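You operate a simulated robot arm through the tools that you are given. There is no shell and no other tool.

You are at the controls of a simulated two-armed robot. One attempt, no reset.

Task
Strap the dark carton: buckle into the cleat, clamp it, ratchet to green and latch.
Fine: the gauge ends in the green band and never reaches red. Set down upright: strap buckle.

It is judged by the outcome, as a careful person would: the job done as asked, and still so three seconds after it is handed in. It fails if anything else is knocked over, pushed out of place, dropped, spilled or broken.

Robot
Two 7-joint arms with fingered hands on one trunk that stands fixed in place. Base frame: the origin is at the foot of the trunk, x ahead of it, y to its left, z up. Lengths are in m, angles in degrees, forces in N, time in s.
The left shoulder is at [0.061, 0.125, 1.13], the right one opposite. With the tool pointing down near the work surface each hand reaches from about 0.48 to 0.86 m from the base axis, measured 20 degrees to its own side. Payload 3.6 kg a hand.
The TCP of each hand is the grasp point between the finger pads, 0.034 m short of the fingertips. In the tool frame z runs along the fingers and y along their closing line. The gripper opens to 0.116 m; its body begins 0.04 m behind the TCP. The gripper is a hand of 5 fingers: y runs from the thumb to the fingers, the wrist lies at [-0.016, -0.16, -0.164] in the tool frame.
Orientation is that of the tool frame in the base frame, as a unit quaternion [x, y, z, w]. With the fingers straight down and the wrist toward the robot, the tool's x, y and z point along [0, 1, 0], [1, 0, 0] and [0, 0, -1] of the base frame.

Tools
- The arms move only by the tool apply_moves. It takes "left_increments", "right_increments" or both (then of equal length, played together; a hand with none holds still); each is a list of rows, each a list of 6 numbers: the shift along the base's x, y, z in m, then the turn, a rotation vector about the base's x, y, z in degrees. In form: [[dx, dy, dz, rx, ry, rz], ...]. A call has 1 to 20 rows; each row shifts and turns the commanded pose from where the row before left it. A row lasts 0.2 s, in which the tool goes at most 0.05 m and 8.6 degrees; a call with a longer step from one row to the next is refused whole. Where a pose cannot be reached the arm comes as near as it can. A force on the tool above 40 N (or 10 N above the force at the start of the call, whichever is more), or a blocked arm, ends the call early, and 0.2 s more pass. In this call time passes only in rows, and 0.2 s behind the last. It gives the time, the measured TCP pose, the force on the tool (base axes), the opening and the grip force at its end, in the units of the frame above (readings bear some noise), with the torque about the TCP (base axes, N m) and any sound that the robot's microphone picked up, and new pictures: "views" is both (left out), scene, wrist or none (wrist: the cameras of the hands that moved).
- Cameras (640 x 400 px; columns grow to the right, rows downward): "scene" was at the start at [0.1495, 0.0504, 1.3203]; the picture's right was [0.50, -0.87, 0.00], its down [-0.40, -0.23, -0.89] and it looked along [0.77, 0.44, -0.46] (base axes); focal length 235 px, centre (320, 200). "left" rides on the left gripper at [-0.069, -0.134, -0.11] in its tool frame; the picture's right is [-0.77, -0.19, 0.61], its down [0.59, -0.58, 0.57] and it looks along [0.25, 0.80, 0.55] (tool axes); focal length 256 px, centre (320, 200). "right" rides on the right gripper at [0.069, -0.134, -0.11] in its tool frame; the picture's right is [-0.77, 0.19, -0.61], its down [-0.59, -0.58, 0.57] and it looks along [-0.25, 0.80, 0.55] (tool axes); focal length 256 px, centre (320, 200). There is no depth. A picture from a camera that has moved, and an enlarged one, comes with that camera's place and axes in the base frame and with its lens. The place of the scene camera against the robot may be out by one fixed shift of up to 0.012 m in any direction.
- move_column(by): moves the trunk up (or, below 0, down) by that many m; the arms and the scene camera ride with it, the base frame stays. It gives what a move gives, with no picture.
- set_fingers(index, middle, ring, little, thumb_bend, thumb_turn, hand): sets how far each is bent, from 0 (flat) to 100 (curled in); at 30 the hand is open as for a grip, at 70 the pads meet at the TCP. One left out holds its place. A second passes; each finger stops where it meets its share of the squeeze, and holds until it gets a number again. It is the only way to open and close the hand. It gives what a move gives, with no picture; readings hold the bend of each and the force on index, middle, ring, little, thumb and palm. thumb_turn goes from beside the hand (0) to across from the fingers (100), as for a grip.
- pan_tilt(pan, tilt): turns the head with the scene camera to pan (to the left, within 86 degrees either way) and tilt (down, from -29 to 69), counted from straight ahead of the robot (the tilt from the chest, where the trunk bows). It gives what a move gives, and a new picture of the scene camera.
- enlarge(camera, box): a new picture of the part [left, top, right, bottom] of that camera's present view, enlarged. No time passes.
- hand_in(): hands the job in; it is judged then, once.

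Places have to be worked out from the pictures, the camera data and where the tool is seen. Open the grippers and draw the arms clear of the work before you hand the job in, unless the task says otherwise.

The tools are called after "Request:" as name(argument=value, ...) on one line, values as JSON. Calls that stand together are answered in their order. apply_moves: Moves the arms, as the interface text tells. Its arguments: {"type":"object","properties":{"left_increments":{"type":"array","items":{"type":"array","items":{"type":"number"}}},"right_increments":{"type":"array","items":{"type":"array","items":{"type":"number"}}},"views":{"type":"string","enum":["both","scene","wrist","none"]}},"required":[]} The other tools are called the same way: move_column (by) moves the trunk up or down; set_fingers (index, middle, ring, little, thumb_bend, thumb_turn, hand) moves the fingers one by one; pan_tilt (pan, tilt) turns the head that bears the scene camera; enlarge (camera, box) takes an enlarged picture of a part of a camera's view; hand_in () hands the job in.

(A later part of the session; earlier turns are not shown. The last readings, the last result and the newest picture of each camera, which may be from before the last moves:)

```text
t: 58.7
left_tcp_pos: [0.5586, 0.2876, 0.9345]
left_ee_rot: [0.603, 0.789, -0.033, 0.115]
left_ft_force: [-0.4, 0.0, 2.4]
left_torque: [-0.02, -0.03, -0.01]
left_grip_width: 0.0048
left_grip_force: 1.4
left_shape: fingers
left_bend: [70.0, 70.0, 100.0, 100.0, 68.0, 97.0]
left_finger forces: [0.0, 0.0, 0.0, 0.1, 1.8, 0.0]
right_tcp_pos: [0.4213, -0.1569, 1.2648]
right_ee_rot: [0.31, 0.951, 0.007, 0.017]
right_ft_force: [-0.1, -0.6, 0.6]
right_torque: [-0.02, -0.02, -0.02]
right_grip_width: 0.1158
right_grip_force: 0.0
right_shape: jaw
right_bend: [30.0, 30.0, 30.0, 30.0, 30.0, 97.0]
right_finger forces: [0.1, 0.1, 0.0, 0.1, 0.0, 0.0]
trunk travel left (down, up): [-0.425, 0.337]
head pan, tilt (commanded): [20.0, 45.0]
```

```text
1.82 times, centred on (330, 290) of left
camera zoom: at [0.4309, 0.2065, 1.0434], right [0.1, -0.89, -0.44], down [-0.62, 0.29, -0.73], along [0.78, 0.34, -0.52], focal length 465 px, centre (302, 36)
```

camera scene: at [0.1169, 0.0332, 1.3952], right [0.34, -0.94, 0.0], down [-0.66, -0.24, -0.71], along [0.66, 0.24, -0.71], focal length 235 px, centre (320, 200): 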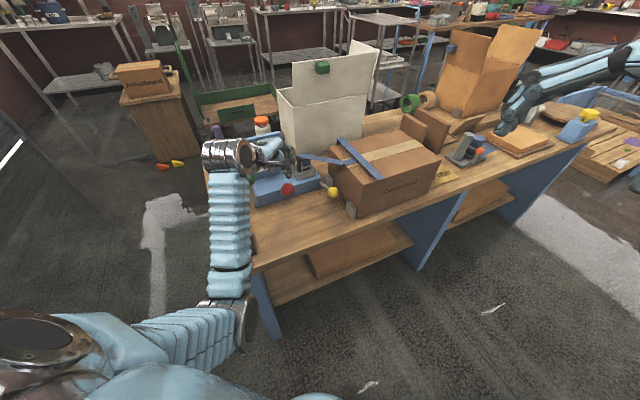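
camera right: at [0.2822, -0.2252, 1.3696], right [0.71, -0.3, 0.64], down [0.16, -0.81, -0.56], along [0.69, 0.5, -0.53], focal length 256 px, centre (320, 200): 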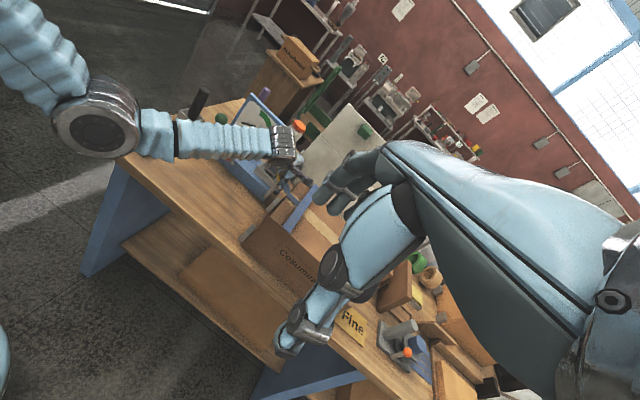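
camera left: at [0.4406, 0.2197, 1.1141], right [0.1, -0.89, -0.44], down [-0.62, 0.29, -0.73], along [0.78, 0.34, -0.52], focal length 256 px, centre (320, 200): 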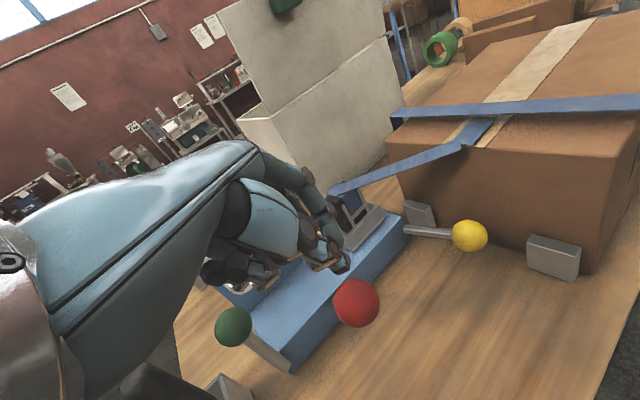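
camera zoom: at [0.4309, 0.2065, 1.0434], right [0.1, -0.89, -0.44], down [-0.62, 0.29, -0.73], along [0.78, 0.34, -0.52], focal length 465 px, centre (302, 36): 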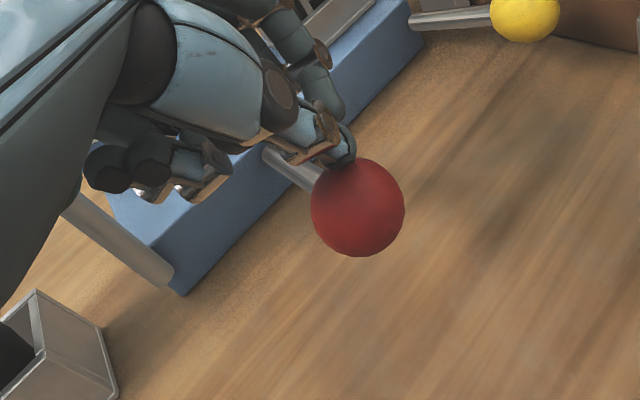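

The needle has started rising, now pointing nearly left, with the lever near 65°. I continue in smaller steps and watch the gauge closely.

Request:
apply_moves(left_increments=[[-0.0015, -0.0015, -0.0045, 0, 0, 0], [-0.0013, -0.0013, -0.0045, 0, 0, 0]], views="none")

Request:
enlarge(camera="scene", box=[210, 110, 330, 220])

```text
t: 59.3
left_tcp_pos: [0.5558, 0.2838, 0.926]
left_ee_rot: [0.602, 0.789, -0.034, 0.116]
left_ft_force: [0.3, 0.6, 1.9]
left_torque: [-0.01, 0.04, -0.03]
left_grip_width: 0.005
left_grip_force: 1.4
left_shape: fingers
left_bend: [70.0, 70.0, 100.0, 100.0, 68.0, 97.0]
left_finger forces: [0.0, 0.0, 0.1, 0.0, 2.2, 0.0]
right_tcp_pos: [0.4211, -0.1568, 1.2657]
right_ee_rot: [0.309, 0.951, 0.007, 0.018]
right_ft_force: [-0.8, 0.4, -0.1]
right_torque: [-0.03, -0.02, -0.03]
right_grip_width: 0.116
right_grip_force: 0.1
right_shape: jaw
right_bend: [30.0, 30.0, 30.0, 30.0, 30.0, 97.0]
right_finger forces: [0.0, 0.0, 0.0, 0.0, 0.0, 0.0]
trunk travel left (down, up): [-0.425, 0.337]
head pan, tilt (commanded): [20.0, 45.0]
```

```text
3.64 times, centred on (270, 165) of scene
camera zoom: at [0.117, 0.032, 1.3952], right [0.34, -0.94, 0.0], down [-0.66, -0.24, -0.71], along [0.66, 0.24, -0.71], focal length 854 px, centre (502, 327)
```

zoom: 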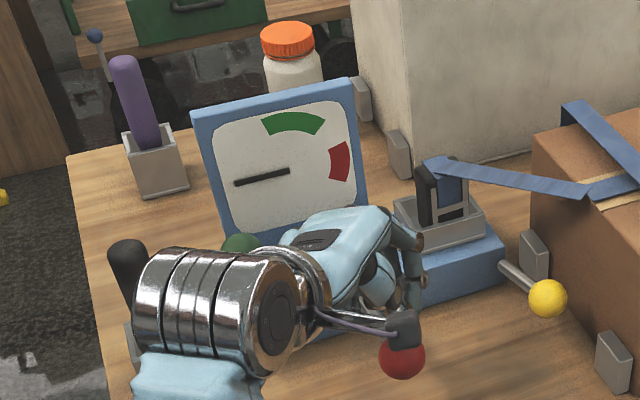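

The needle did not move further in this step, so it jumps once per stroke. I'll go slightly further down to find the end of the stroke before returning.

Request:
apply_moves(left_increments=[[-0.001, -0.001, -0.0045, 0, 0, 0], [-0.001, -0.001, -0.0045, 0, 0, 0]], views="none")

Request:
enlarge(camera="scene", box=[210, 110, 330, 220])

Request:
enlarge(camera="left", box=[220, 180, 440, 400])

```text
t: 59.9
left_tcp_pos: [0.5545, 0.281, 0.915]
left_ee_rot: [0.602, 0.789, -0.032, 0.116]
left_ft_force: [-0.2, -1.0, 2.3]
left_torque: [-0.02, 0.05, -0.02]
left_grip_width: 0.005
left_grip_force: 1.7
left_shape: fingers
left_bend: [70.0, 70.0, 100.0, 100.0, 68.0, 97.0]
left_finger forces: [0.1, 0.0, 0.0, 0.0, 2.5, 0.0]
right_tcp_pos: [0.4201, -0.1567, 1.2646]
right_ee_rot: [0.31, 0.951, 0.007, 0.018]
right_ft_force: [0.4, 0.3, -0.1]
right_torque: [-0.03, -0.02, -0.02]
right_grip_width: 0.1158
right_grip_force: 0.0
right_shape: jaw
right_bend: [30.0, 30.0, 30.0, 30.0, 30.0, 97.0]
right_finger forces: [0.0, 0.0, 0.1, 0.0, 0.0, 0.1]
trunk travel left (down, up): [-0.425, 0.337]
head pan, tilt (commanded): [20.0, 45.0]
```

```text
3.64 times, centred on (270, 165) of scene
camera zoom: at [0.1169, 0.0319, 1.3952], right [0.34, -0.94, 0.0], down [-0.66, -0.24, -0.71], along [0.66, 0.24, -0.71], focal length 854 px, centre (502, 327)
```

zoom: 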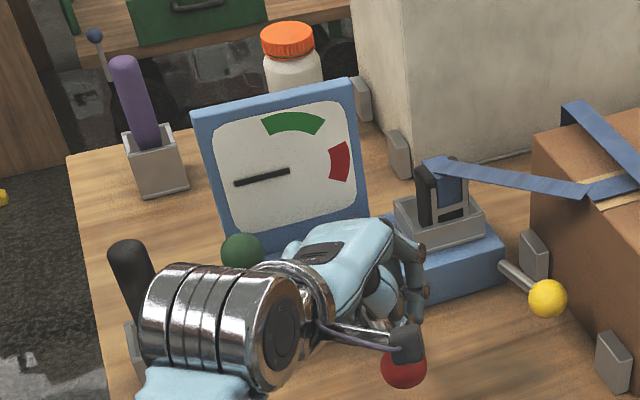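

```text
1.82 times, centred on (330, 290) of left
camera zoom: at [0.4264, 0.2016, 1.0252], right [0.1, -0.89, -0.44], down [-0.62, 0.29, -0.73], along [0.78, 0.34, -0.52], focal length 465 px, centre (302, 36)
```

zoom: 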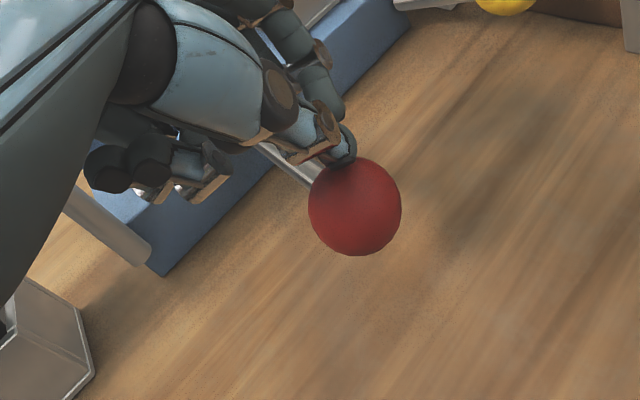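

One needle step per stroke is confirmed, so I now need to bring the handle back up and repeat. I'll grip the red ball so I can pump it both ways: lift off, open, then lower around it.

Request:
apply_moves(left_increments=[[0, 0, 0.02, 0, 0, 0], [0, 0, 0.03, 0, 0, 0], [-0.0145, -0.008, 0.01, 0, 0, 0]], views="none")

Request:
set_fingers(hand="left", index=38, middle=38, thumb_bend=38)

Request:
enlarge(camera="left", box=[220, 180, 440, 400])

Request:
enlarge(camera="scene", box=[210, 110, 330, 220])

Request:
enlarge(camera="right", box=[180, 80, 310, 210])

```text
t: 60.7
left_tcp_pos: [0.5386, 0.2739, 0.9764]
left_ee_rot: [0.602, 0.789, -0.033, 0.116]
left_ft_force: [-0.3, -0.2, -0.2]
left_torque: [0.03, -0.01, 0.0]
left_grip_width: 0.005
left_grip_force: 0.1
left_shape: fingers
left_bend: [70.0, 70.0, 100.0, 100.0, 68.0, 97.0]
left_finger forces: [0.0, 0.0, 0.0, 0.1, 0.0, 0.1]
right_tcp_pos: [0.4207, -0.1565, 1.266]
right_ee_rot: [0.309, 0.951, 0.007, 0.018]
right_ft_force: [-0.5, -0.9, 0.6]
right_torque: [-0.02, 0.01, 0.03]
right_grip_width: 0.116
right_grip_force: 0.0
right_shape: jaw
right_bend: [30.0, 30.0, 30.0, 30.0, 30.0, 97.0]
right_finger forces: [0.0, 0.0, 0.0, 0.0, 0.1, 0.1]
trunk travel left (down, up): [-0.425, 0.337]
head pan, tilt (commanded): [20.0, 45.0]
```

```text
t: 61.7
left_tcp_pos: [0.5387, 0.2748, 0.9759]
left_ee_rot: [0.602, 0.789, -0.034, 0.115]
left_ft_force: [-0.9, -0.4, -0.4]
left_torque: [0.02, 0.02, 0.01]
left_grip_width: 0.094
left_grip_force: 0.0
left_shape: fingers
left_bend: [38.0, 38.0, 100.0, 100.0, 38.0, 97.0]
left_finger forces: [0.1, 0.0, 0.0, 0.0, 0.0, 0.1]
right_tcp_pos: [0.4218, -0.1565, 1.2648]
right_ee_rot: [0.309, 0.951, 0.007, 0.018]
right_ft_force: [-0.5, -0.4, 0.3]
right_torque: [-0.04, 0.0, -0.03]
right_grip_width: 0.1159
right_grip_force: 0.1
right_shape: jaw
right_bend: [30.0, 30.0, 30.0, 30.0, 30.0, 97.0]
right_finger forces: [0.0, 0.0, 0.0, 0.0, 0.1, 0.1]
trunk travel left (down, up): [-0.425, 0.337]
head pan, tilt (commanded): [20.0, 45.0]
```

```text
1.82 times, centred on (330, 290) of left
camera zoom: at [0.412, 0.1942, 1.0854], right [0.1, -0.89, -0.44], down [-0.62, 0.29, -0.73], along [0.78, 0.34, -0.52], focal length 465 px, centre (302, 36)
```

zoom: 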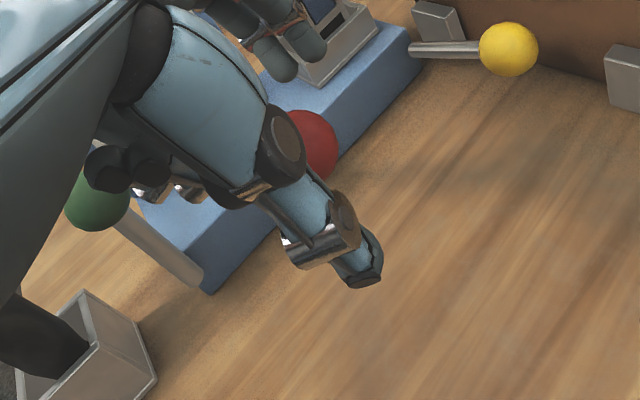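

```text
3.64 times, centred on (270, 165) of scene
camera zoom: at [0.1172, 0.0321, 1.3951], right [0.34, -0.94, 0.0], down [-0.66, -0.24, -0.71], along [0.66, 0.24, -0.71], focal length 854 px, centre (502, 327)
```

zoom: 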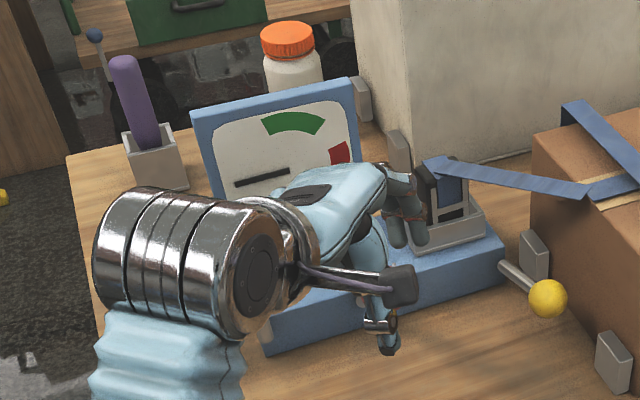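

```text
3.08 times, centred on (245, 145) of right
camera zoom: at [0.2823, -0.2253, 1.3697], right [0.71, -0.3, 0.64], down [0.16, -0.81, -0.56], along [0.69, 0.5, -0.53], focal length 788 px, centre (551, 369)
```

zoom: 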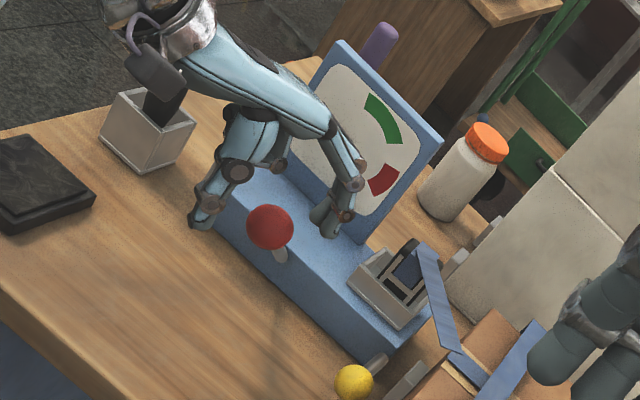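

The red handle springs back up by itself, so each downward press is one ratchet step. By my geometry the needle went from about 213° to 182°, and green spans about 104°–50°, so roughly three more strokes are needed. I raise, close the fingertips and return above the ball.

Request:
apply_moves(left_increments=[[0, 0, 0.03, 0, 0, 0], [0, 0, 0.01, 0, 0, 0]], views="none")

Request:
set_fingers(hand="left", index=70, middle=70, thumb_bend=68)

Request:
apply_moves(left_increments=[[0.0215, 0.0175, 0, 0, 0, 0], [0.02, 0.0175, -0.005, 0, 0, 0]], views="wrist")

Request:
enlarge(camera="left", box=[220, 180, 440, 400])

Request:
enlarge(camera="scene", box=[210, 110, 330, 220])

```text
t: 62.3
left_tcp_pos: [0.5392, 0.2735, 1.0159]
left_ee_rot: [0.601, 0.79, -0.034, 0.116]
left_ft_force: [-0.4, 1.0, -0.5]
left_torque: [-0.01, -0.01, -0.02]
left_grip_width: 0.0942
left_grip_force: 0.0
left_shape: fingers
left_bend: [38.0, 38.0, 100.0, 100.0, 38.0, 97.0]
left_finger forces: [0.0, 0.0, 0.0, 0.1, 0.0, 0.0]
right_tcp_pos: [0.4208, -0.1564, 1.2648]
right_ee_rot: [0.309, 0.951, 0.006, 0.018]
right_ft_force: [-0.2, -0.5, 0.1]
right_torque: [-0.01, 0.0, -0.01]
right_grip_width: 0.1158
right_grip_force: 0.1
right_shape: jaw
right_bend: [30.0, 30.0, 30.0, 30.0, 30.0, 97.0]
right_finger forces: [0.1, 0.0, 0.0, 0.0, 0.1, 0.0]
trunk travel left (down, up): [-0.425, 0.337]
head pan, tilt (commanded): [20.0, 45.0]
```

```text
t: 63.3
left_tcp_pos: [0.54, 0.2749, 1.0172]
left_ee_rot: [0.602, 0.79, -0.032, 0.115]
left_ft_force: [0.8, -0.5, 0.1]
left_torque: [-0.01, -0.04, 0.04]
left_grip_width: 0.0057
left_grip_force: 0.1
left_shape: fingers
left_bend: [70.0, 70.0, 100.0, 100.0, 68.0, 97.0]
left_finger forces: [0.0, 0.0, 0.0, 0.0, 0.1, 0.0]
right_tcp_pos: [0.4204, -0.1556, 1.2652]
right_ee_rot: [0.309, 0.951, 0.007, 0.018]
right_ft_force: [1.4, 0.2, -0.6]
right_torque: [0.01, 0.02, 0.02]
right_grip_width: 0.1156
right_grip_force: 0.0
right_shape: jaw
right_bend: [30.0, 30.0, 30.0, 30.0, 30.0, 97.0]
right_finger forces: [0.1, 0.0, 0.1, 0.0, 0.2, 0.0]
trunk travel left (down, up): [-0.425, 0.337]
head pan, tilt (commanded): [20.0, 45.0]
```

```text
t: 63.9
left_tcp_pos: [0.5815, 0.3095, 1.0118]
left_ee_rot: [0.601, 0.79, -0.033, 0.116]
left_ft_force: [-0.2, 0.7, -0.1]
left_torque: [0.01, -0.02, -0.01]
left_grip_width: 0.0059
left_grip_force: 0.1
left_shape: fingers
left_bend: [70.0, 70.0, 100.0, 100.0, 68.0, 97.0]
left_finger forces: [0.1, 0.0, 0.0, 0.1, 0.1, 0.1]
right_tcp_pos: [0.4208, -0.1572, 1.2655]
right_ee_rot: [0.309, 0.951, 0.006, 0.019]
right_ft_force: [0.7, -0.9, 0.0]
right_torque: [0.0, 0.01, -0.05]
right_grip_width: 0.1156
right_grip_force: 0.1
right_shape: jaw
right_bend: [30.0, 30.0, 30.0, 30.0, 30.0, 97.0]
right_finger forces: [0.1, 0.0, 0.1, 0.0, 0.1, 0.1]
trunk travel left (down, up): [-0.425, 0.337]
head pan, tilt (commanded): [20.0, 45.0]
camera left: at [0.4542, 0.2301, 1.1218], right [0.1, -0.89, -0.44], down [-0.62, 0.29, -0.73], along [0.78, 0.34, -0.52], focal length 256 px, centre (320, 200)
```

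left: 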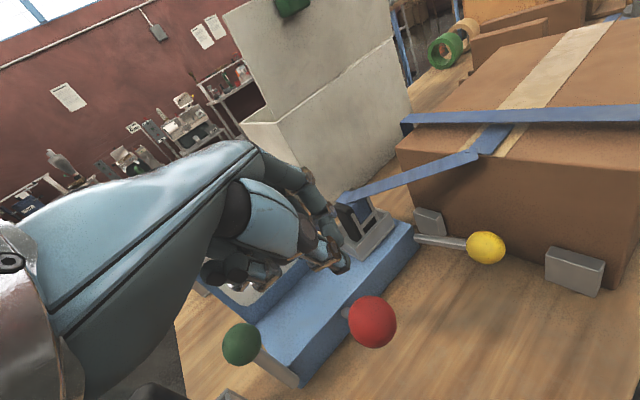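

```text
1.82 times, centred on (330, 290) of left
camera zoom: at [0.4542, 0.2301, 1.1218], right [0.1, -0.89, -0.44], down [-0.62, 0.29, -0.73], along [0.78, 0.34, -0.52], focal length 465 px, centre (302, 36)
```

zoom: 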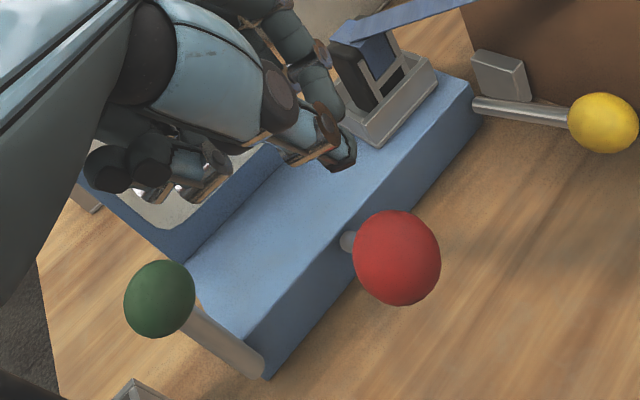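

```text
3.64 times, centred on (270, 165) of scene
camera zoom: at [0.1175, 0.0325, 1.3951], right [0.34, -0.94, 0.0], down [-0.66, -0.24, -0.71], along [0.66, 0.24, -0.71], focal length 854 px, centre (502, 327)
```

zoom: 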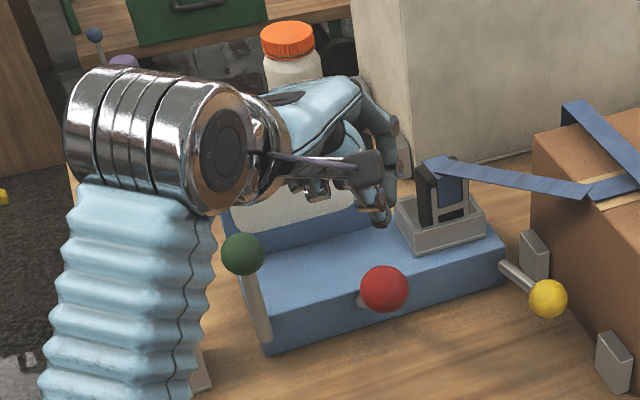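

The ball is back at its rest position. I do the second full stroke: down onto the ball and along the arc to just past the click point.

Request:
apply_moves(left_increments=[[-0.0015, 0.0005, -0.018, 0, 0, 0], [0, 0, -0.01, 0, 0, 0], [-0.0028, -0.0028, -0.008, 0, 0, 0], [-0.0027, -0.0029, -0.0085, 0, 0, 0], [-0.0041, -0.0047, -0.0095, 0, 0, 0], [-0.004, -0.0047, -0.0092, 0, 0, 0], [-0.004, -0.0037, -0.0072, 0, 0, 0], [-0.0038, -0.0036, -0.0071, 0, 0, 0], [-0.001, -0.001, -0.003, 0, 0, 0]], views="none")

Request:
enlarge(camera="scene", box=[210, 110, 330, 220])

Request:
enlarge(camera="left", box=[220, 180, 440, 400])

```text
t: 65.9
left_tcp_pos: [0.5564, 0.2866, 0.9291]
left_ee_rot: [0.601, 0.79, -0.033, 0.116]
left_ft_force: [-0.3, 0.9, 1.3]
left_torque: [-0.02, -0.01, 0.02]
left_grip_width: 0.0044
left_grip_force: 1.2
left_shape: fingers
left_bend: [70.0, 70.0, 100.0, 100.0, 68.0, 97.0]
left_finger forces: [0.0, 0.0, 0.1, 0.0, 2.0, 0.0]
right_tcp_pos: [0.4211, -0.1572, 1.2652]
right_ee_rot: [0.309, 0.951, 0.007, 0.017]
right_ft_force: [-1.0, 0.2, 0.9]
right_torque: [0.01, -0.04, 0.02]
right_grip_width: 0.1161
right_grip_force: 0.0
right_shape: jaw
right_bend: [30.0, 30.0, 30.0, 30.0, 30.0, 97.0]
right_finger forces: [0.1, 0.0, 0.0, 0.0, 0.1, 0.1]
trunk travel left (down, up): [-0.425, 0.337]
head pan, tilt (commanded): [20.0, 45.0]
```

```text
3.64 times, centred on (270, 165) of scene
camera zoom: at [0.1171, 0.0321, 1.3952], right [0.34, -0.94, 0.0], down [-0.66, -0.24, -0.71], along [0.66, 0.24, -0.71], focal length 854 px, centre (502, 327)
```

zoom: 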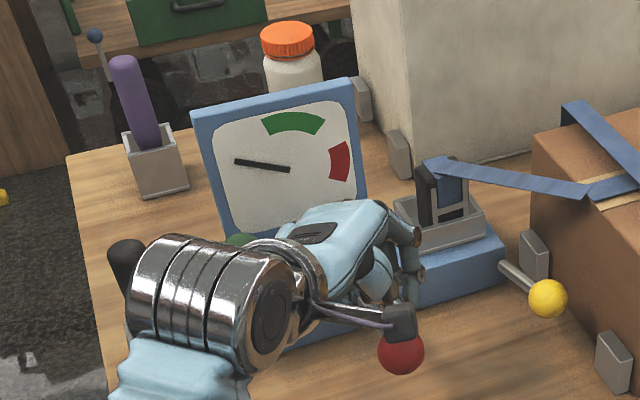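

```text
1.82 times, centred on (330, 290) of left
camera zoom: at [0.4292, 0.2061, 1.0392], right [0.1, -0.89, -0.44], down [-0.62, 0.29, -0.73], along [0.78, 0.34, -0.52], focal length 465 px, centre (302, 36)
```

zoom: 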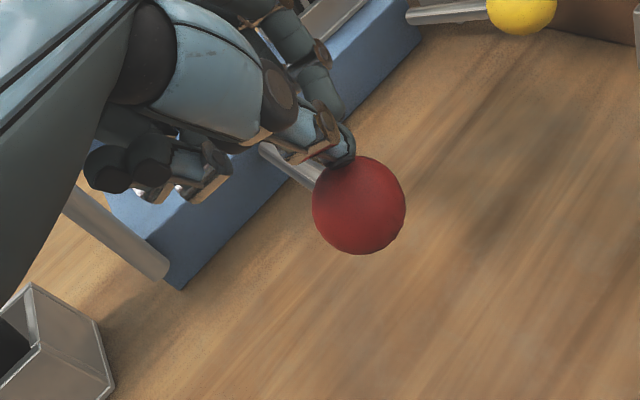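

The needle rose to about 148°, roughly 33° per stroke. Two more strokes should put it near 80°, inside green. I release the handle and go back up for the third stroke.

Request:
apply_moves(left_increments=[[0.002, 0.002, 0.015, 0, 0, 0], [0.006, 0.006, 0.025, 0, 0, 0], [0.008, 0.008, 0.02, 0, 0, 0], [0.008, 0.0075, 0.02, 0, 0, 0]], views="none")

Request:
enlarge(camera="left", box=[220, 180, 440, 400])

Request:
enlarge(camera="right", box=[200, 70, 320, 190])

```text
t: 66.9
left_tcp_pos: [0.5819, 0.3099, 1.0108]
left_ee_rot: [0.601, 0.79, -0.034, 0.115]
left_ft_force: [-0.2, 0.0, 0.2]
left_torque: [-0.01, 0.0, 0.01]
left_grip_width: 0.0055
left_grip_force: 0.0
left_shape: fingers
left_bend: [70.0, 70.0, 100.0, 100.0, 68.0, 97.0]
left_finger forces: [0.1, 0.1, 0.0, 0.0, 0.0, 0.0]
right_tcp_pos: [0.4209, -0.1559, 1.2658]
right_ee_rot: [0.309, 0.951, 0.006, 0.018]
right_ft_force: [-0.3, -0.7, -0.5]
right_torque: [0.03, -0.03, 0.0]
right_grip_width: 0.1156
right_grip_force: 0.0
right_shape: jaw
right_bend: [30.0, 30.0, 30.0, 30.0, 30.0, 97.0]
right_finger forces: [0.1, 0.0, 0.1, 0.0, 0.0, 0.1]
trunk travel left (down, up): [-0.425, 0.337]
head pan, tilt (commanded): [20.0, 45.0]
```

```text
1.82 times, centred on (330, 290) of left
camera zoom: at [0.4542, 0.2293, 1.1206], right [0.1, -0.89, -0.44], down [-0.62, 0.29, -0.73], along [0.78, 0.34, -0.53], focal length 465 px, centre (302, 36)
```

zoom: 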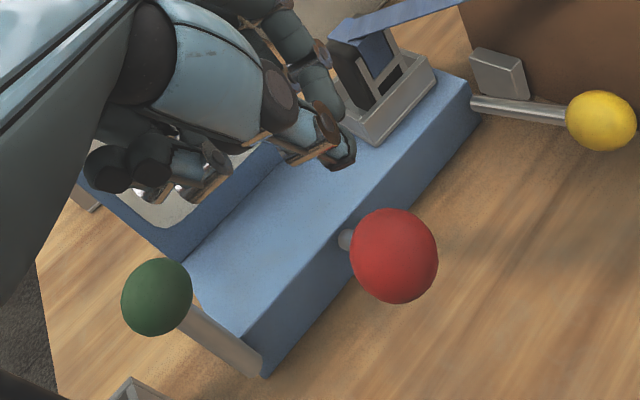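

```text
3.33 times, centred on (260, 130) of right
camera zoom: at [0.2824, -0.2251, 1.3697], right [0.71, -0.3, 0.64], down [0.16, -0.81, -0.56], along [0.69, 0.5, -0.53], focal length 853 px, centre (520, 433)
```

zoom: 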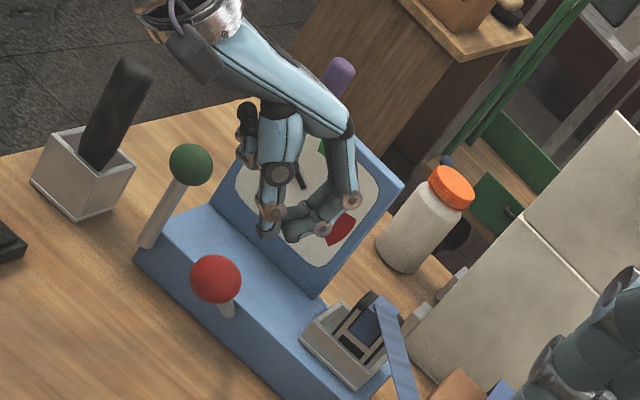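

The handle is back at rest. Third stroke, same path.

Request:
apply_moves(left_increments=[[-0.0019, 0.0001, -0.018, 0, 0, 0], [0, 0, -0.01, 0, 0, 0], [-0.0028, -0.0028, -0.008, 0, 0, 0], [-0.0027, -0.0029, -0.0085, 0, 0, 0], [-0.0041, -0.0047, -0.0095, 0, 0, 0], [-0.004, -0.0047, -0.0092, 0, 0, 0], [-0.004, -0.0037, -0.0072, 0, 0, 0], [-0.0038, -0.0036, -0.0071, 0, 0, 0], [-0.001, -0.001, -0.003, 0, 0, 0]], views="none")

Request:
enlarge(camera="scene", box=[210, 110, 330, 220])

```text
t: 68.9
left_tcp_pos: [0.5557, 0.287, 0.9295]
left_ee_rot: [0.602, 0.789, -0.033, 0.115]
left_ft_force: [0.1, 1.0, 1.9]
left_torque: [0.0, 0.03, 0.0]
left_grip_width: 0.0048
left_grip_force: 0.8
left_shape: fingers
left_bend: [70.0, 70.0, 100.0, 100.0, 68.0, 97.0]
left_finger forces: [0.0, 0.0, 0.0, 0.0, 1.9, 0.0]
right_tcp_pos: [0.4205, -0.1565, 1.2649]
right_ee_rot: [0.309, 0.951, 0.007, 0.017]
right_ft_force: [-0.2, -0.1, 0.0]
right_torque: [0.03, -0.02, 0.02]
right_grip_width: 0.116
right_grip_force: 0.1
right_shape: jaw
right_bend: [30.0, 30.0, 30.0, 30.0, 30.0, 97.0]
right_finger forces: [0.1, 0.1, 0.1, 0.0, 0.1, 0.0]
trunk travel left (down, up): [-0.425, 0.337]
head pan, tilt (commanded): [20.0, 45.0]
```

```text
3.64 times, centred on (270, 165) of scene
camera zoom: at [0.117, 0.0322, 1.3952], right [0.34, -0.94, 0.0], down [-0.66, -0.24, -0.71], along [0.66, 0.24, -0.71], focal length 854 px, centre (502, 327)
```

zoom: 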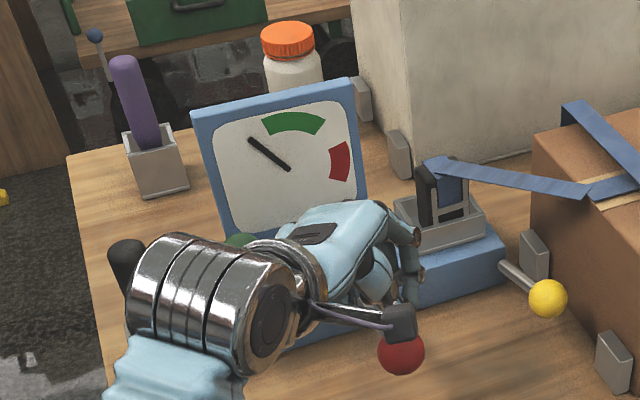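

The needle is at about 119°, just before green, which starts at about 101°. One more identical stroke should land near 88°, well inside green. I release and return.

Request:
apply_moves(left_increments=[[0.002, 0.002, 0.015, 0, 0, 0], [0.006, 0.006, 0.025, 0, 0, 0], [0.008, 0.008, 0.02, 0, 0, 0], [0.008, 0.0075, 0.02, 0, 0, 0]], views="none")

Request:
enlarge(camera="left", box=[220, 180, 440, 400])

Request:
apply_moves(left_increments=[[-0.0015, 0.0005, -0.018, 0, 0, 0], [0, 0, -0.01, 0, 0, 0], [-0.0028, -0.0028, -0.008, 0, 0, 0], [-0.0027, -0.0029, -0.0085, 0, 0, 0], [-0.0041, -0.0047, -0.0095, 0, 0, 0], [-0.004, -0.0047, -0.0092, 0, 0, 0]], views="none")

Request:
enlarge(camera="scene", box=[210, 110, 330, 220])

```text
t: 69.9
left_tcp_pos: [0.5806, 0.3112, 1.0107]
left_ee_rot: [0.602, 0.789, -0.034, 0.115]
left_ft_force: [-0.1, 1.0, -0.6]
left_torque: [0.03, 0.01, 0.01]
left_grip_width: 0.0052
left_grip_force: 0.0
left_shape: fingers
left_bend: [70.0, 70.0, 100.0, 100.0, 68.0, 97.0]
left_finger forces: [0.0, 0.1, 0.0, 0.1, 0.0, 0.1]
right_tcp_pos: [0.4205, -0.1567, 1.265]
right_ee_rot: [0.309, 0.951, 0.007, 0.018]
right_ft_force: [0.6, -0.4, 0.5]
right_torque: [0.02, -0.02, -0.01]
right_grip_width: 0.1161
right_grip_force: 0.0
right_shape: jaw
right_bend: [30.0, 30.0, 30.0, 30.0, 30.0, 97.0]
right_finger forces: [0.0, 0.0, 0.0, 0.0, 0.0, 0.0]
trunk travel left (down, up): [-0.425, 0.337]
head pan, tilt (commanded): [20.0, 45.0]
```

```text
1.82 times, centred on (330, 290) of left
camera zoom: at [0.454, 0.23, 1.1195], right [0.1, -0.89, -0.44], down [-0.62, 0.29, -0.73], along [0.78, 0.34, -0.52], focal length 465 px, centre (302, 36)
```

zoom: 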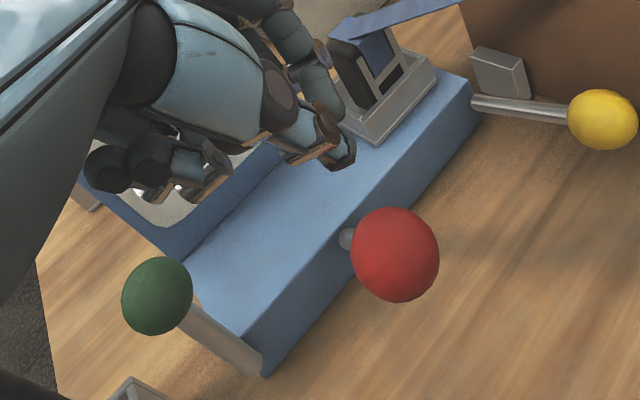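

```text
t: 71.3
left_tcp_pos: [0.5655, 0.2944, 0.9462]
left_ee_rot: [0.602, 0.79, -0.033, 0.115]
left_ft_force: [-0.6, 0.7, 2.0]
left_torque: [-0.03, -0.01, -0.03]
left_grip_width: 0.0053
left_grip_force: 1.0
left_shape: fingers
left_bend: [70.0, 70.0, 100.0, 100.0, 68.0, 97.0]
left_finger forces: [0.0, 0.0, 0.0, 0.0, 1.4, 0.0]
right_tcp_pos: [0.4208, -0.1562, 1.2642]
right_ee_rot: [0.309, 0.951, 0.007, 0.018]
right_ft_force: [0.1, -0.4, -1.1]
right_torque: [-0.02, -0.03, -0.02]
right_grip_width: 0.1161
right_grip_force: 0.0
right_shape: jaw
right_bend: [30.0, 30.0, 30.0, 30.0, 30.0, 97.0]
right_finger forces: [0.0, 0.0, 0.0, 0.0, 0.0, 0.0]
trunk travel left (down, up): [-0.425, 0.337]
head pan, tilt (commanded): [20.0, 45.0]
```

```text
3.64 times, centred on (270, 165) of scene
camera zoom: at [0.1171, 0.032, 1.3952], right [0.34, -0.94, 0.0], down [-0.66, -0.24, -0.71], along [0.66, 0.24, -0.71], focal length 854 px, centre (502, 327)
```

zoom: 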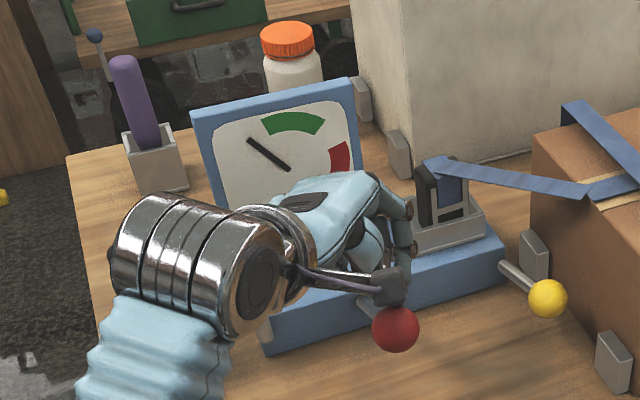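

The needle is still at about 119° mid-stroke. I complete the last part of the stroke gently.

Request:
apply_moves(left_increments=[[-0.004, -0.0037, -0.0072, 0, 0, 0], [-0.0038, -0.0036, -0.0071, 0, 0, 0]], views="none")

Request:
enlarge(camera="scene", box=[210, 110, 330, 220])

```text
t: 71.9
left_tcp_pos: [0.556, 0.288, 0.9325]
left_ee_rot: [0.602, 0.79, -0.032, 0.115]
left_ft_force: [0.0, 0.7, 1.8]
left_torque: [-0.02, -0.03, 0.0]
left_grip_width: 0.0046
left_grip_force: 0.8
left_shape: fingers
left_bend: [70.0, 70.0, 100.0, 100.0, 68.0, 97.0]
left_finger forces: [0.1, 0.1, 0.1, 0.0, 1.7, 0.0]
right_tcp_pos: [0.4212, -0.1568, 1.2649]
right_ee_rot: [0.309, 0.951, 0.007, 0.018]
right_ft_force: [-0.7, -0.8, -0.3]
right_torque: [0.02, -0.01, 0.0]
right_grip_width: 0.1158
right_grip_force: 0.0
right_shape: jaw
right_bend: [30.0, 30.0, 30.0, 30.0, 30.0, 97.0]
right_finger forces: [0.1, 0.0, 0.0, 0.0, 0.0, 0.0]
trunk travel left (down, up): [-0.425, 0.337]
head pan, tilt (commanded): [20.0, 45.0]
```

```text
3.64 times, centred on (270, 165) of scene
camera zoom: at [0.1171, 0.0321, 1.3952], right [0.34, -0.94, 0.0], down [-0.66, -0.24, -0.71], along [0.66, 0.24, -0.71], focal length 854 px, centre (502, 327)
```

zoom: 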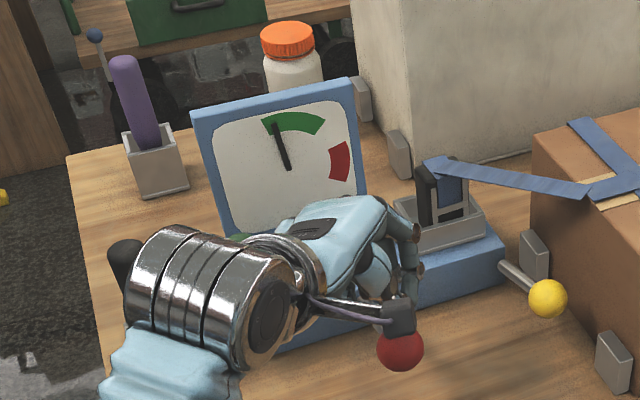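

The needle is inside the green band at about 92°. I release the handle carefully and check that the reading holds.

Request:
apply_moves(left_increments=[[0.002, 0.002, 0.015, 0, 0, 0], [0.006, 0.006, 0.025, 0, 0, 0], [0.004, 0.004, 0.035, 0, 0, 0], [-0.01, -0.005, 0.035, 0, 0, 0], [-0.03, -0.01, 0.02, 0, 0, 0], [-0.03, -0.01, 0.02, 0, 0, 0]], views="both")

Request:
enlarge(camera="right", box=[200, 70, 320, 190])

Request:
enlarge(camera="scene", box=[210, 100, 380, 240])

```text
t: 73.3
left_tcp_pos: [0.4989, 0.2757, 1.0844]
left_ee_rot: [0.602, 0.789, -0.033, 0.115]
left_ft_force: [0.4, -0.3, -0.3]
left_torque: [-0.01, 0.0, 0.0]
left_grip_width: 0.0052
left_grip_force: 0.1
left_shape: fingers
left_bend: [70.0, 70.0, 100.0, 100.0, 68.0, 97.0]
left_finger forces: [0.0, 0.1, 0.1, 0.1, 0.1, 0.2]
right_tcp_pos: [0.4215, -0.1565, 1.2651]
right_ee_rot: [0.309, 0.951, 0.008, 0.018]
right_ft_force: [-0.8, -0.3, 0.2]
right_torque: [0.01, 0.01, -0.01]
right_grip_width: 0.1159
right_grip_force: 0.0
right_shape: jaw
right_bend: [30.0, 30.0, 30.0, 30.0, 30.0, 97.0]
right_finger forces: [0.0, 0.0, 0.0, 0.1, 0.0, 0.1]
trunk travel left (down, up): [-0.425, 0.337]
head pan, tilt (commanded): [20.0, 45.0]
camera scene: at [0.1168, 0.032, 1.3952], right [0.34, -0.94, 0.0], down [-0.66, -0.24, -0.71], along [0.66, 0.24, -0.71], focal length 235 px, centre (320, 200)
camera left: at [0.3717, 0.1954, 1.1936], right [0.1, -0.89, -0.44], down [-0.62, 0.29, -0.73], along [0.78, 0.34, -0.52], focal length 256 px, centre (320, 200)
```

scene: 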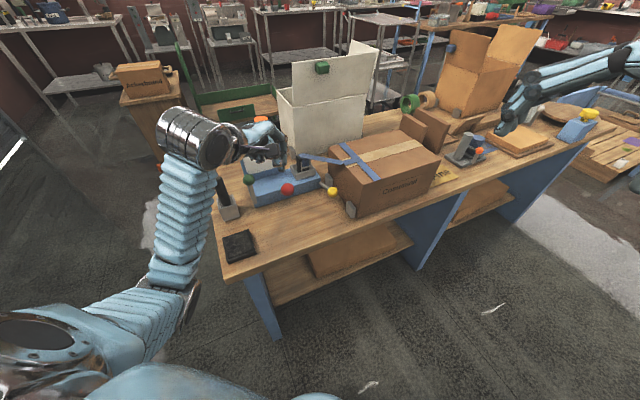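
left: 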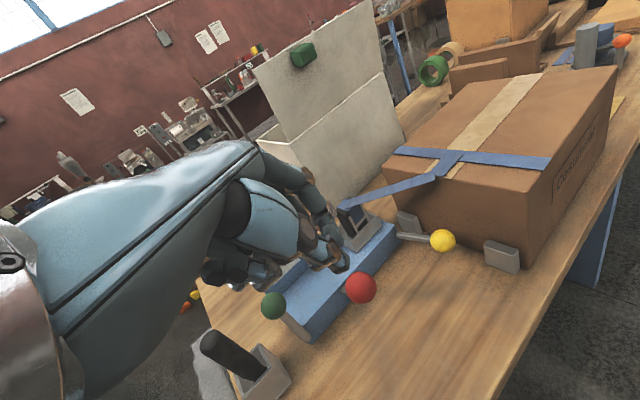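

```text
3.33 times, centred on (260, 130) of right
camera zoom: at [0.2819, -0.2254, 1.3698], right [0.71, -0.3, 0.64], down [0.16, -0.81, -0.56], along [0.69, 0.5, -0.53], focal length 853 px, centre (520, 433)
```

zoom: 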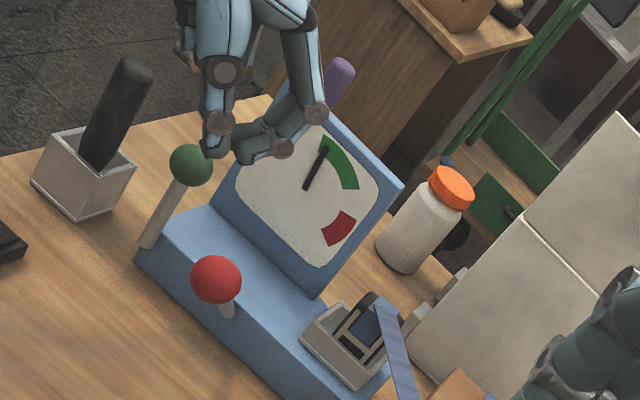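

```text
2.86 times, centred on (295, 170) of scene
camera zoom: at [0.1168, 0.032, 1.3952], right [0.34, -0.94, 0.0], down [-0.66, -0.24, -0.71], along [0.66, 0.24, -0.71], focal length 671 px, centre (391, 286)
```

zoom: 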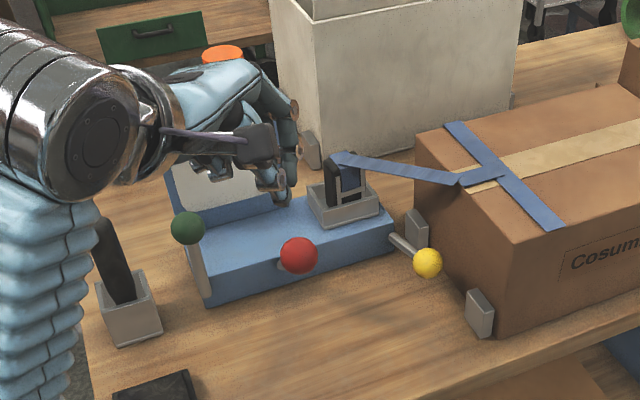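

The needle holds near the start of the green band. I'll zoom in on the gauge to judge the margin precisely.

Request:
enlarge(camera="right", box=[240, 90, 300, 150])

```text
6.67 times, centred on (270, 120) of right
camera zoom: at [0.2819, -0.2254, 1.3698], right [0.71, -0.3, 0.64], down [0.16, -0.81, -0.56], along [0.69, 0.5, -0.53], focal length 1707 px, centre (653, 733)
```

zoom: 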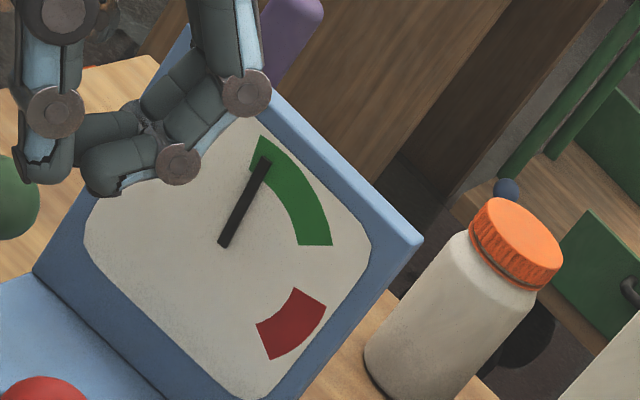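

The needle is within green, about 9° past its start, and steady. Now for the green latch lever (ball at about (0.550, 0.416, 0.931)); a black-handled tool stands close on its left. I'll reshape the hand into a four-finger hook so the ring finger pulls the ball while the hand stays to the right, clear of that tool.

Request:
set_fingers(hand="left", index=60, middle=60, ring=60, little=60, thumb_bend=25)

Request:
apply_moves(left_increments=[[0.0186, 0.028, 0.0, 0, 0, 7.5], [0.0186, 0.028, -0.003, 0, 0, 7.5], [0.0186, 0.028, -0.003, 0, 0, 7.5], [0.0186, 0.028, -0.004, 0, 0, 7.5], [0.0186, 0.028, -0.004, 0, 0, 0]], views="both")

Request:
enlarge(camera="left", box=[120, 150, 420, 400])

Request:
enlarge(camera="right", box=[180, 50, 320, 190])

Request:
enlarge(camera="scene", box=[180, 80, 340, 240])

```text
t: 74.3
left_tcp_pos: [0.5002, 0.2761, 1.0847]
left_ee_rot: [0.602, 0.789, -0.033, 0.115]
left_ft_force: [-0.2, -0.3, -0.3]
left_torque: [0.01, 0.02, -0.05]
left_grip_width: 0.0725
left_grip_force: 0.1
left_shape: fingers
left_bend: [60.0, 60.0, 60.0, 60.0, 25.0, 97.0]
left_finger forces: [0.0, 0.0, 0.0, 0.0, 0.1, 0.1]
right_tcp_pos: [0.4219, -0.1563, 1.2657]
right_ee_rot: [0.308, 0.951, 0.006, 0.018]
right_ft_force: [0.0, -0.3, 0.0]
right_torque: [0.01, -0.01, 0.0]
right_grip_width: 0.116
right_grip_force: 0.0
right_shape: jaw
right_bend: [30.0, 30.0, 30.0, 30.0, 30.0, 97.0]
right_finger forces: [0.1, 0.0, 0.1, 0.0, 0.0, 0.1]
trunk travel left (down, up): [-0.425, 0.337]
head pan, tilt (commanded): [20.0, 45.0]
```

```text
t: 75.5
left_tcp_pos: [0.592, 0.4154, 1.0667]
left_ee_rot: [0.377, 0.918, -0.002, 0.12]
left_ft_force: [0.3, 0.5, -0.1]
left_torque: [-0.04, -0.01, 0.0]
left_grip_width: 0.0728
left_grip_force: 0.1
left_shape: fingers
left_bend: [60.0, 60.0, 60.0, 60.0, 25.0, 97.0]
left_finger forces: [0.0, 0.0, 0.0, 0.0, 0.0, 0.0]
right_tcp_pos: [0.4198, -0.1547, 1.2651]
right_ee_rot: [0.309, 0.951, 0.007, 0.018]
right_ft_force: [0.0, 0.6, 0.3]
right_torque: [-0.01, -0.02, -0.02]
right_grip_width: 0.1158
right_grip_force: 0.0
right_shape: jaw
right_bend: [30.0, 30.0, 30.0, 30.0, 30.0, 97.0]
right_finger forces: [0.0, 0.1, 0.0, 0.0, 0.0, 0.1]
trunk travel left (down, up): [-0.425, 0.337]
head pan, tilt (commanded): [20.0, 45.0]
camera scene: at [0.1175, 0.0329, 1.3951], right [0.34, -0.94, 0.0], down [-0.66, -0.24, -0.71], along [0.66, 0.24, -0.71], focal length 235 px, centre (320, 200)
camera left: at [0.5224, 0.2818, 1.1761], right [0.53, -0.72, -0.44], down [-0.68, -0.06, -0.73], along [0.5, 0.69, -0.52], focal length 256 px, centre (320, 200)
```

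scene: 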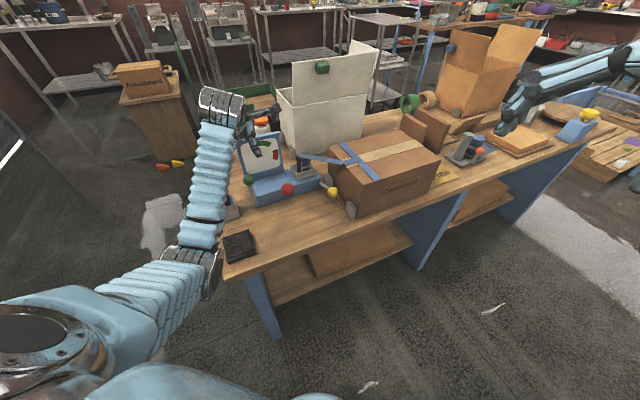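
left: 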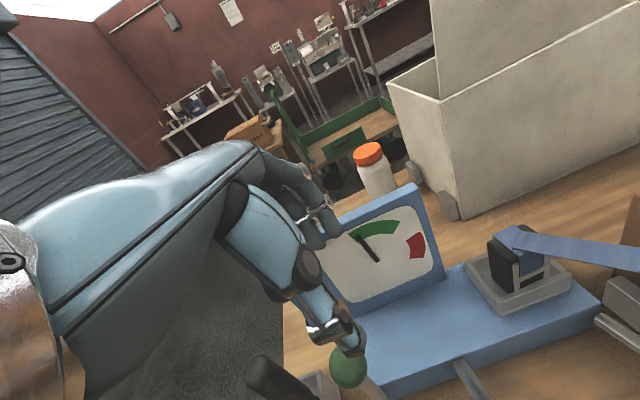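

```text
1.60 times, centred on (270, 275) of left
camera zoom: at [0.5224, 0.2818, 1.1761], right [0.53, -0.72, -0.44], down [-0.68, -0.06, -0.73], along [0.5, 0.69, -0.52], focal length 410 px, centre (400, 80)
```

zoom: 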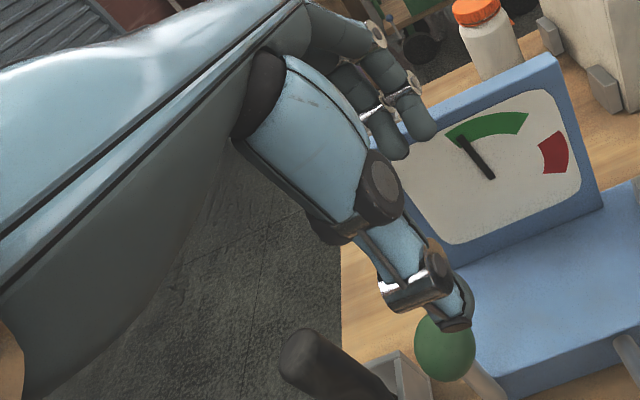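

```text
2.86 times, centred on (250, 120) of right
camera zoom: at [0.2826, -0.2245, 1.3698], right [0.71, -0.3, 0.64], down [0.16, -0.81, -0.56], along [0.69, 0.5, -0.53], focal length 731 px, centre (520, 429)
```

zoom: 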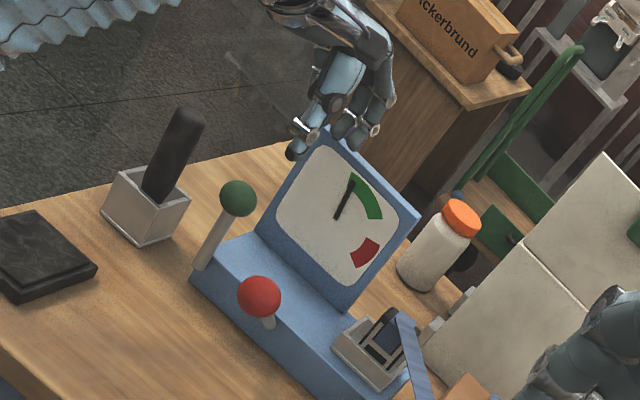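

```text
2.50 times, centred on (260, 160) of scene
camera zoom: at [0.1175, 0.0329, 1.3951], right [0.34, -0.94, 0.0], down [-0.66, -0.24, -0.71], along [0.66, 0.24, -0.71], focal length 587 px, centre (470, 300)
```

zoom: 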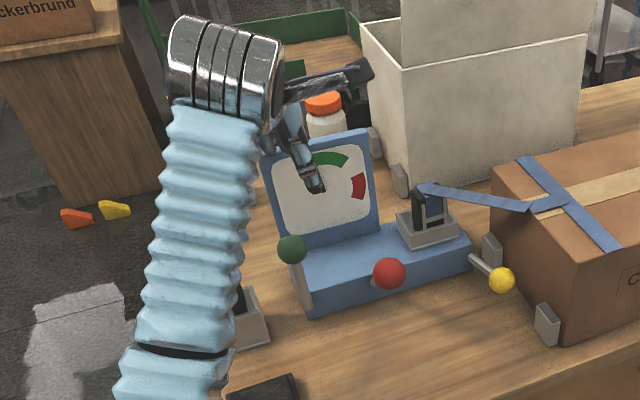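

The black handle's top is at (0.502, 0.493), far enough left, and the needle still reads green. I lower the four-finger hook behind the green ball.

Request:
apply_moves(left_increments=[[-0.001, -0.001, -0.03, 0, 0, 0], [-0.001, -0.001, -0.03, 0, 0, 0], [-0.001, -0.001, -0.03, 0, 0, 0], [0, 0, -0.026, 0, 0, 0]], views="wrist")

Request:
enlarge(camera="left", box=[140, 120, 420, 400])

Request:
enlarge(camera="right", box=[190, 60, 300, 170])

Request:
enlarge(camera="scene", box=[200, 100, 320, 220])

```text
t: 76.5
left_tcp_pos: [0.5904, 0.4109, 0.9518]
left_ee_rot: [0.378, 0.918, -0.002, 0.12]
left_ft_force: [-0.2, 0.2, -0.6]
left_torque: [0.02, -0.01, -0.05]
left_grip_width: 0.0729
left_grip_force: 0.2
left_shape: fingers
left_bend: [60.0, 60.0, 60.0, 60.0, 25.0, 97.0]
left_finger forces: [0.1, 0.0, 0.1, 0.0, 0.0, 0.1]
right_tcp_pos: [0.4207, -0.1571, 1.265]
right_ee_rot: [0.309, 0.951, 0.006, 0.018]
right_ft_force: [0.5, 0.0, 0.7]
right_torque: [0.0, 0.0, -0.02]
right_grip_width: 0.116
right_grip_force: 0.0
right_shape: jaw
right_bend: [30.0, 30.0, 30.0, 30.0, 30.0, 97.0]
right_finger forces: [0.1, 0.1, 0.1, 0.0, 0.0, 0.0]
trunk travel left (down, up): [-0.425, 0.337]
head pan, tilt (commanded): [20.0, 45.0]
camera left: at [0.519, 0.2773, 1.0605], right [0.53, -0.72, -0.44], down [-0.68, -0.06, -0.73], along [0.5, 0.69, -0.52], focal length 256 px, centre (320, 200)
```

left: 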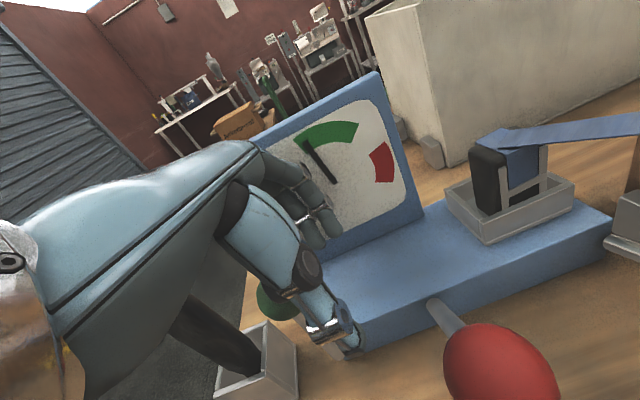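

```text
1.43 times, centred on (280, 260) of left
camera zoom: at [0.519, 0.2773, 1.0605], right [0.53, -0.72, -0.44], down [-0.68, -0.06, -0.73], along [0.5, 0.69, -0.52], focal length 366 px, centre (377, 114)
```

zoom: 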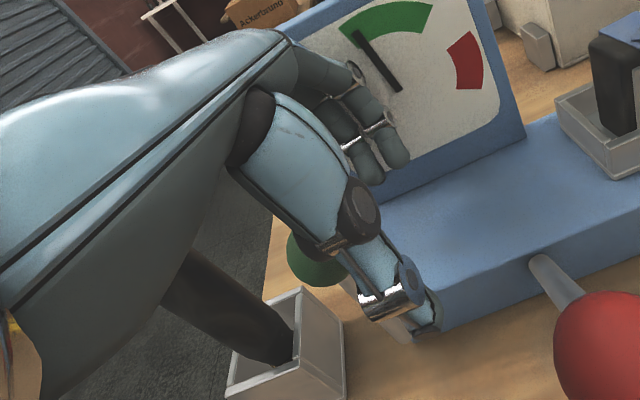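

```text
3.64 times, centred on (245, 115) of right
camera zoom: at [0.2824, -0.2254, 1.3697], right [0.71, -0.3, 0.64], down [0.16, -0.81, -0.56], along [0.69, 0.5, -0.53], focal length 931 px, centre (593, 509)
```

zoom: 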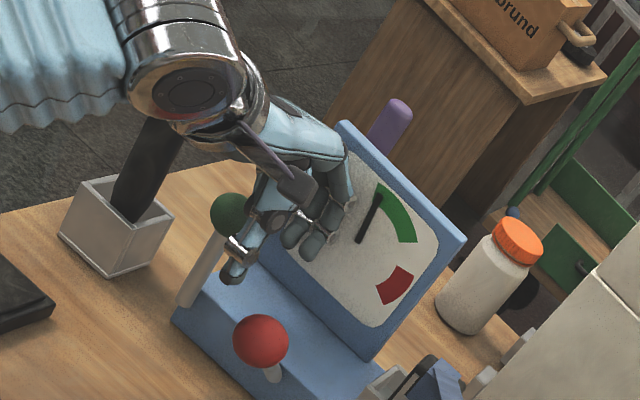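

```text
3.33 times, centred on (260, 160) of scene
camera zoom: at [0.1173, 0.032, 1.3951], right [0.34, -0.94, 0.0], down [-0.66, -0.24, -0.71], along [0.66, 0.24, -0.71], focal length 783 px, centre (520, 333)
```

zoom: 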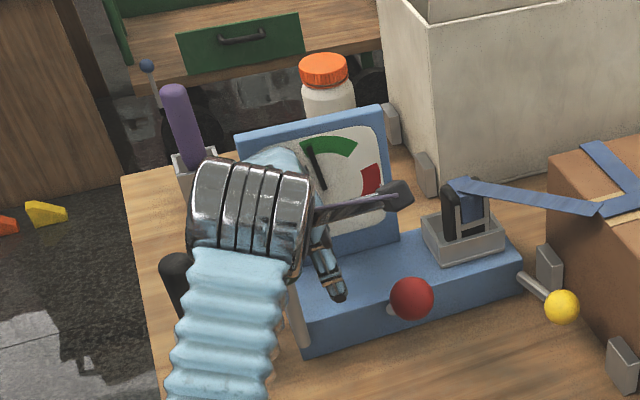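

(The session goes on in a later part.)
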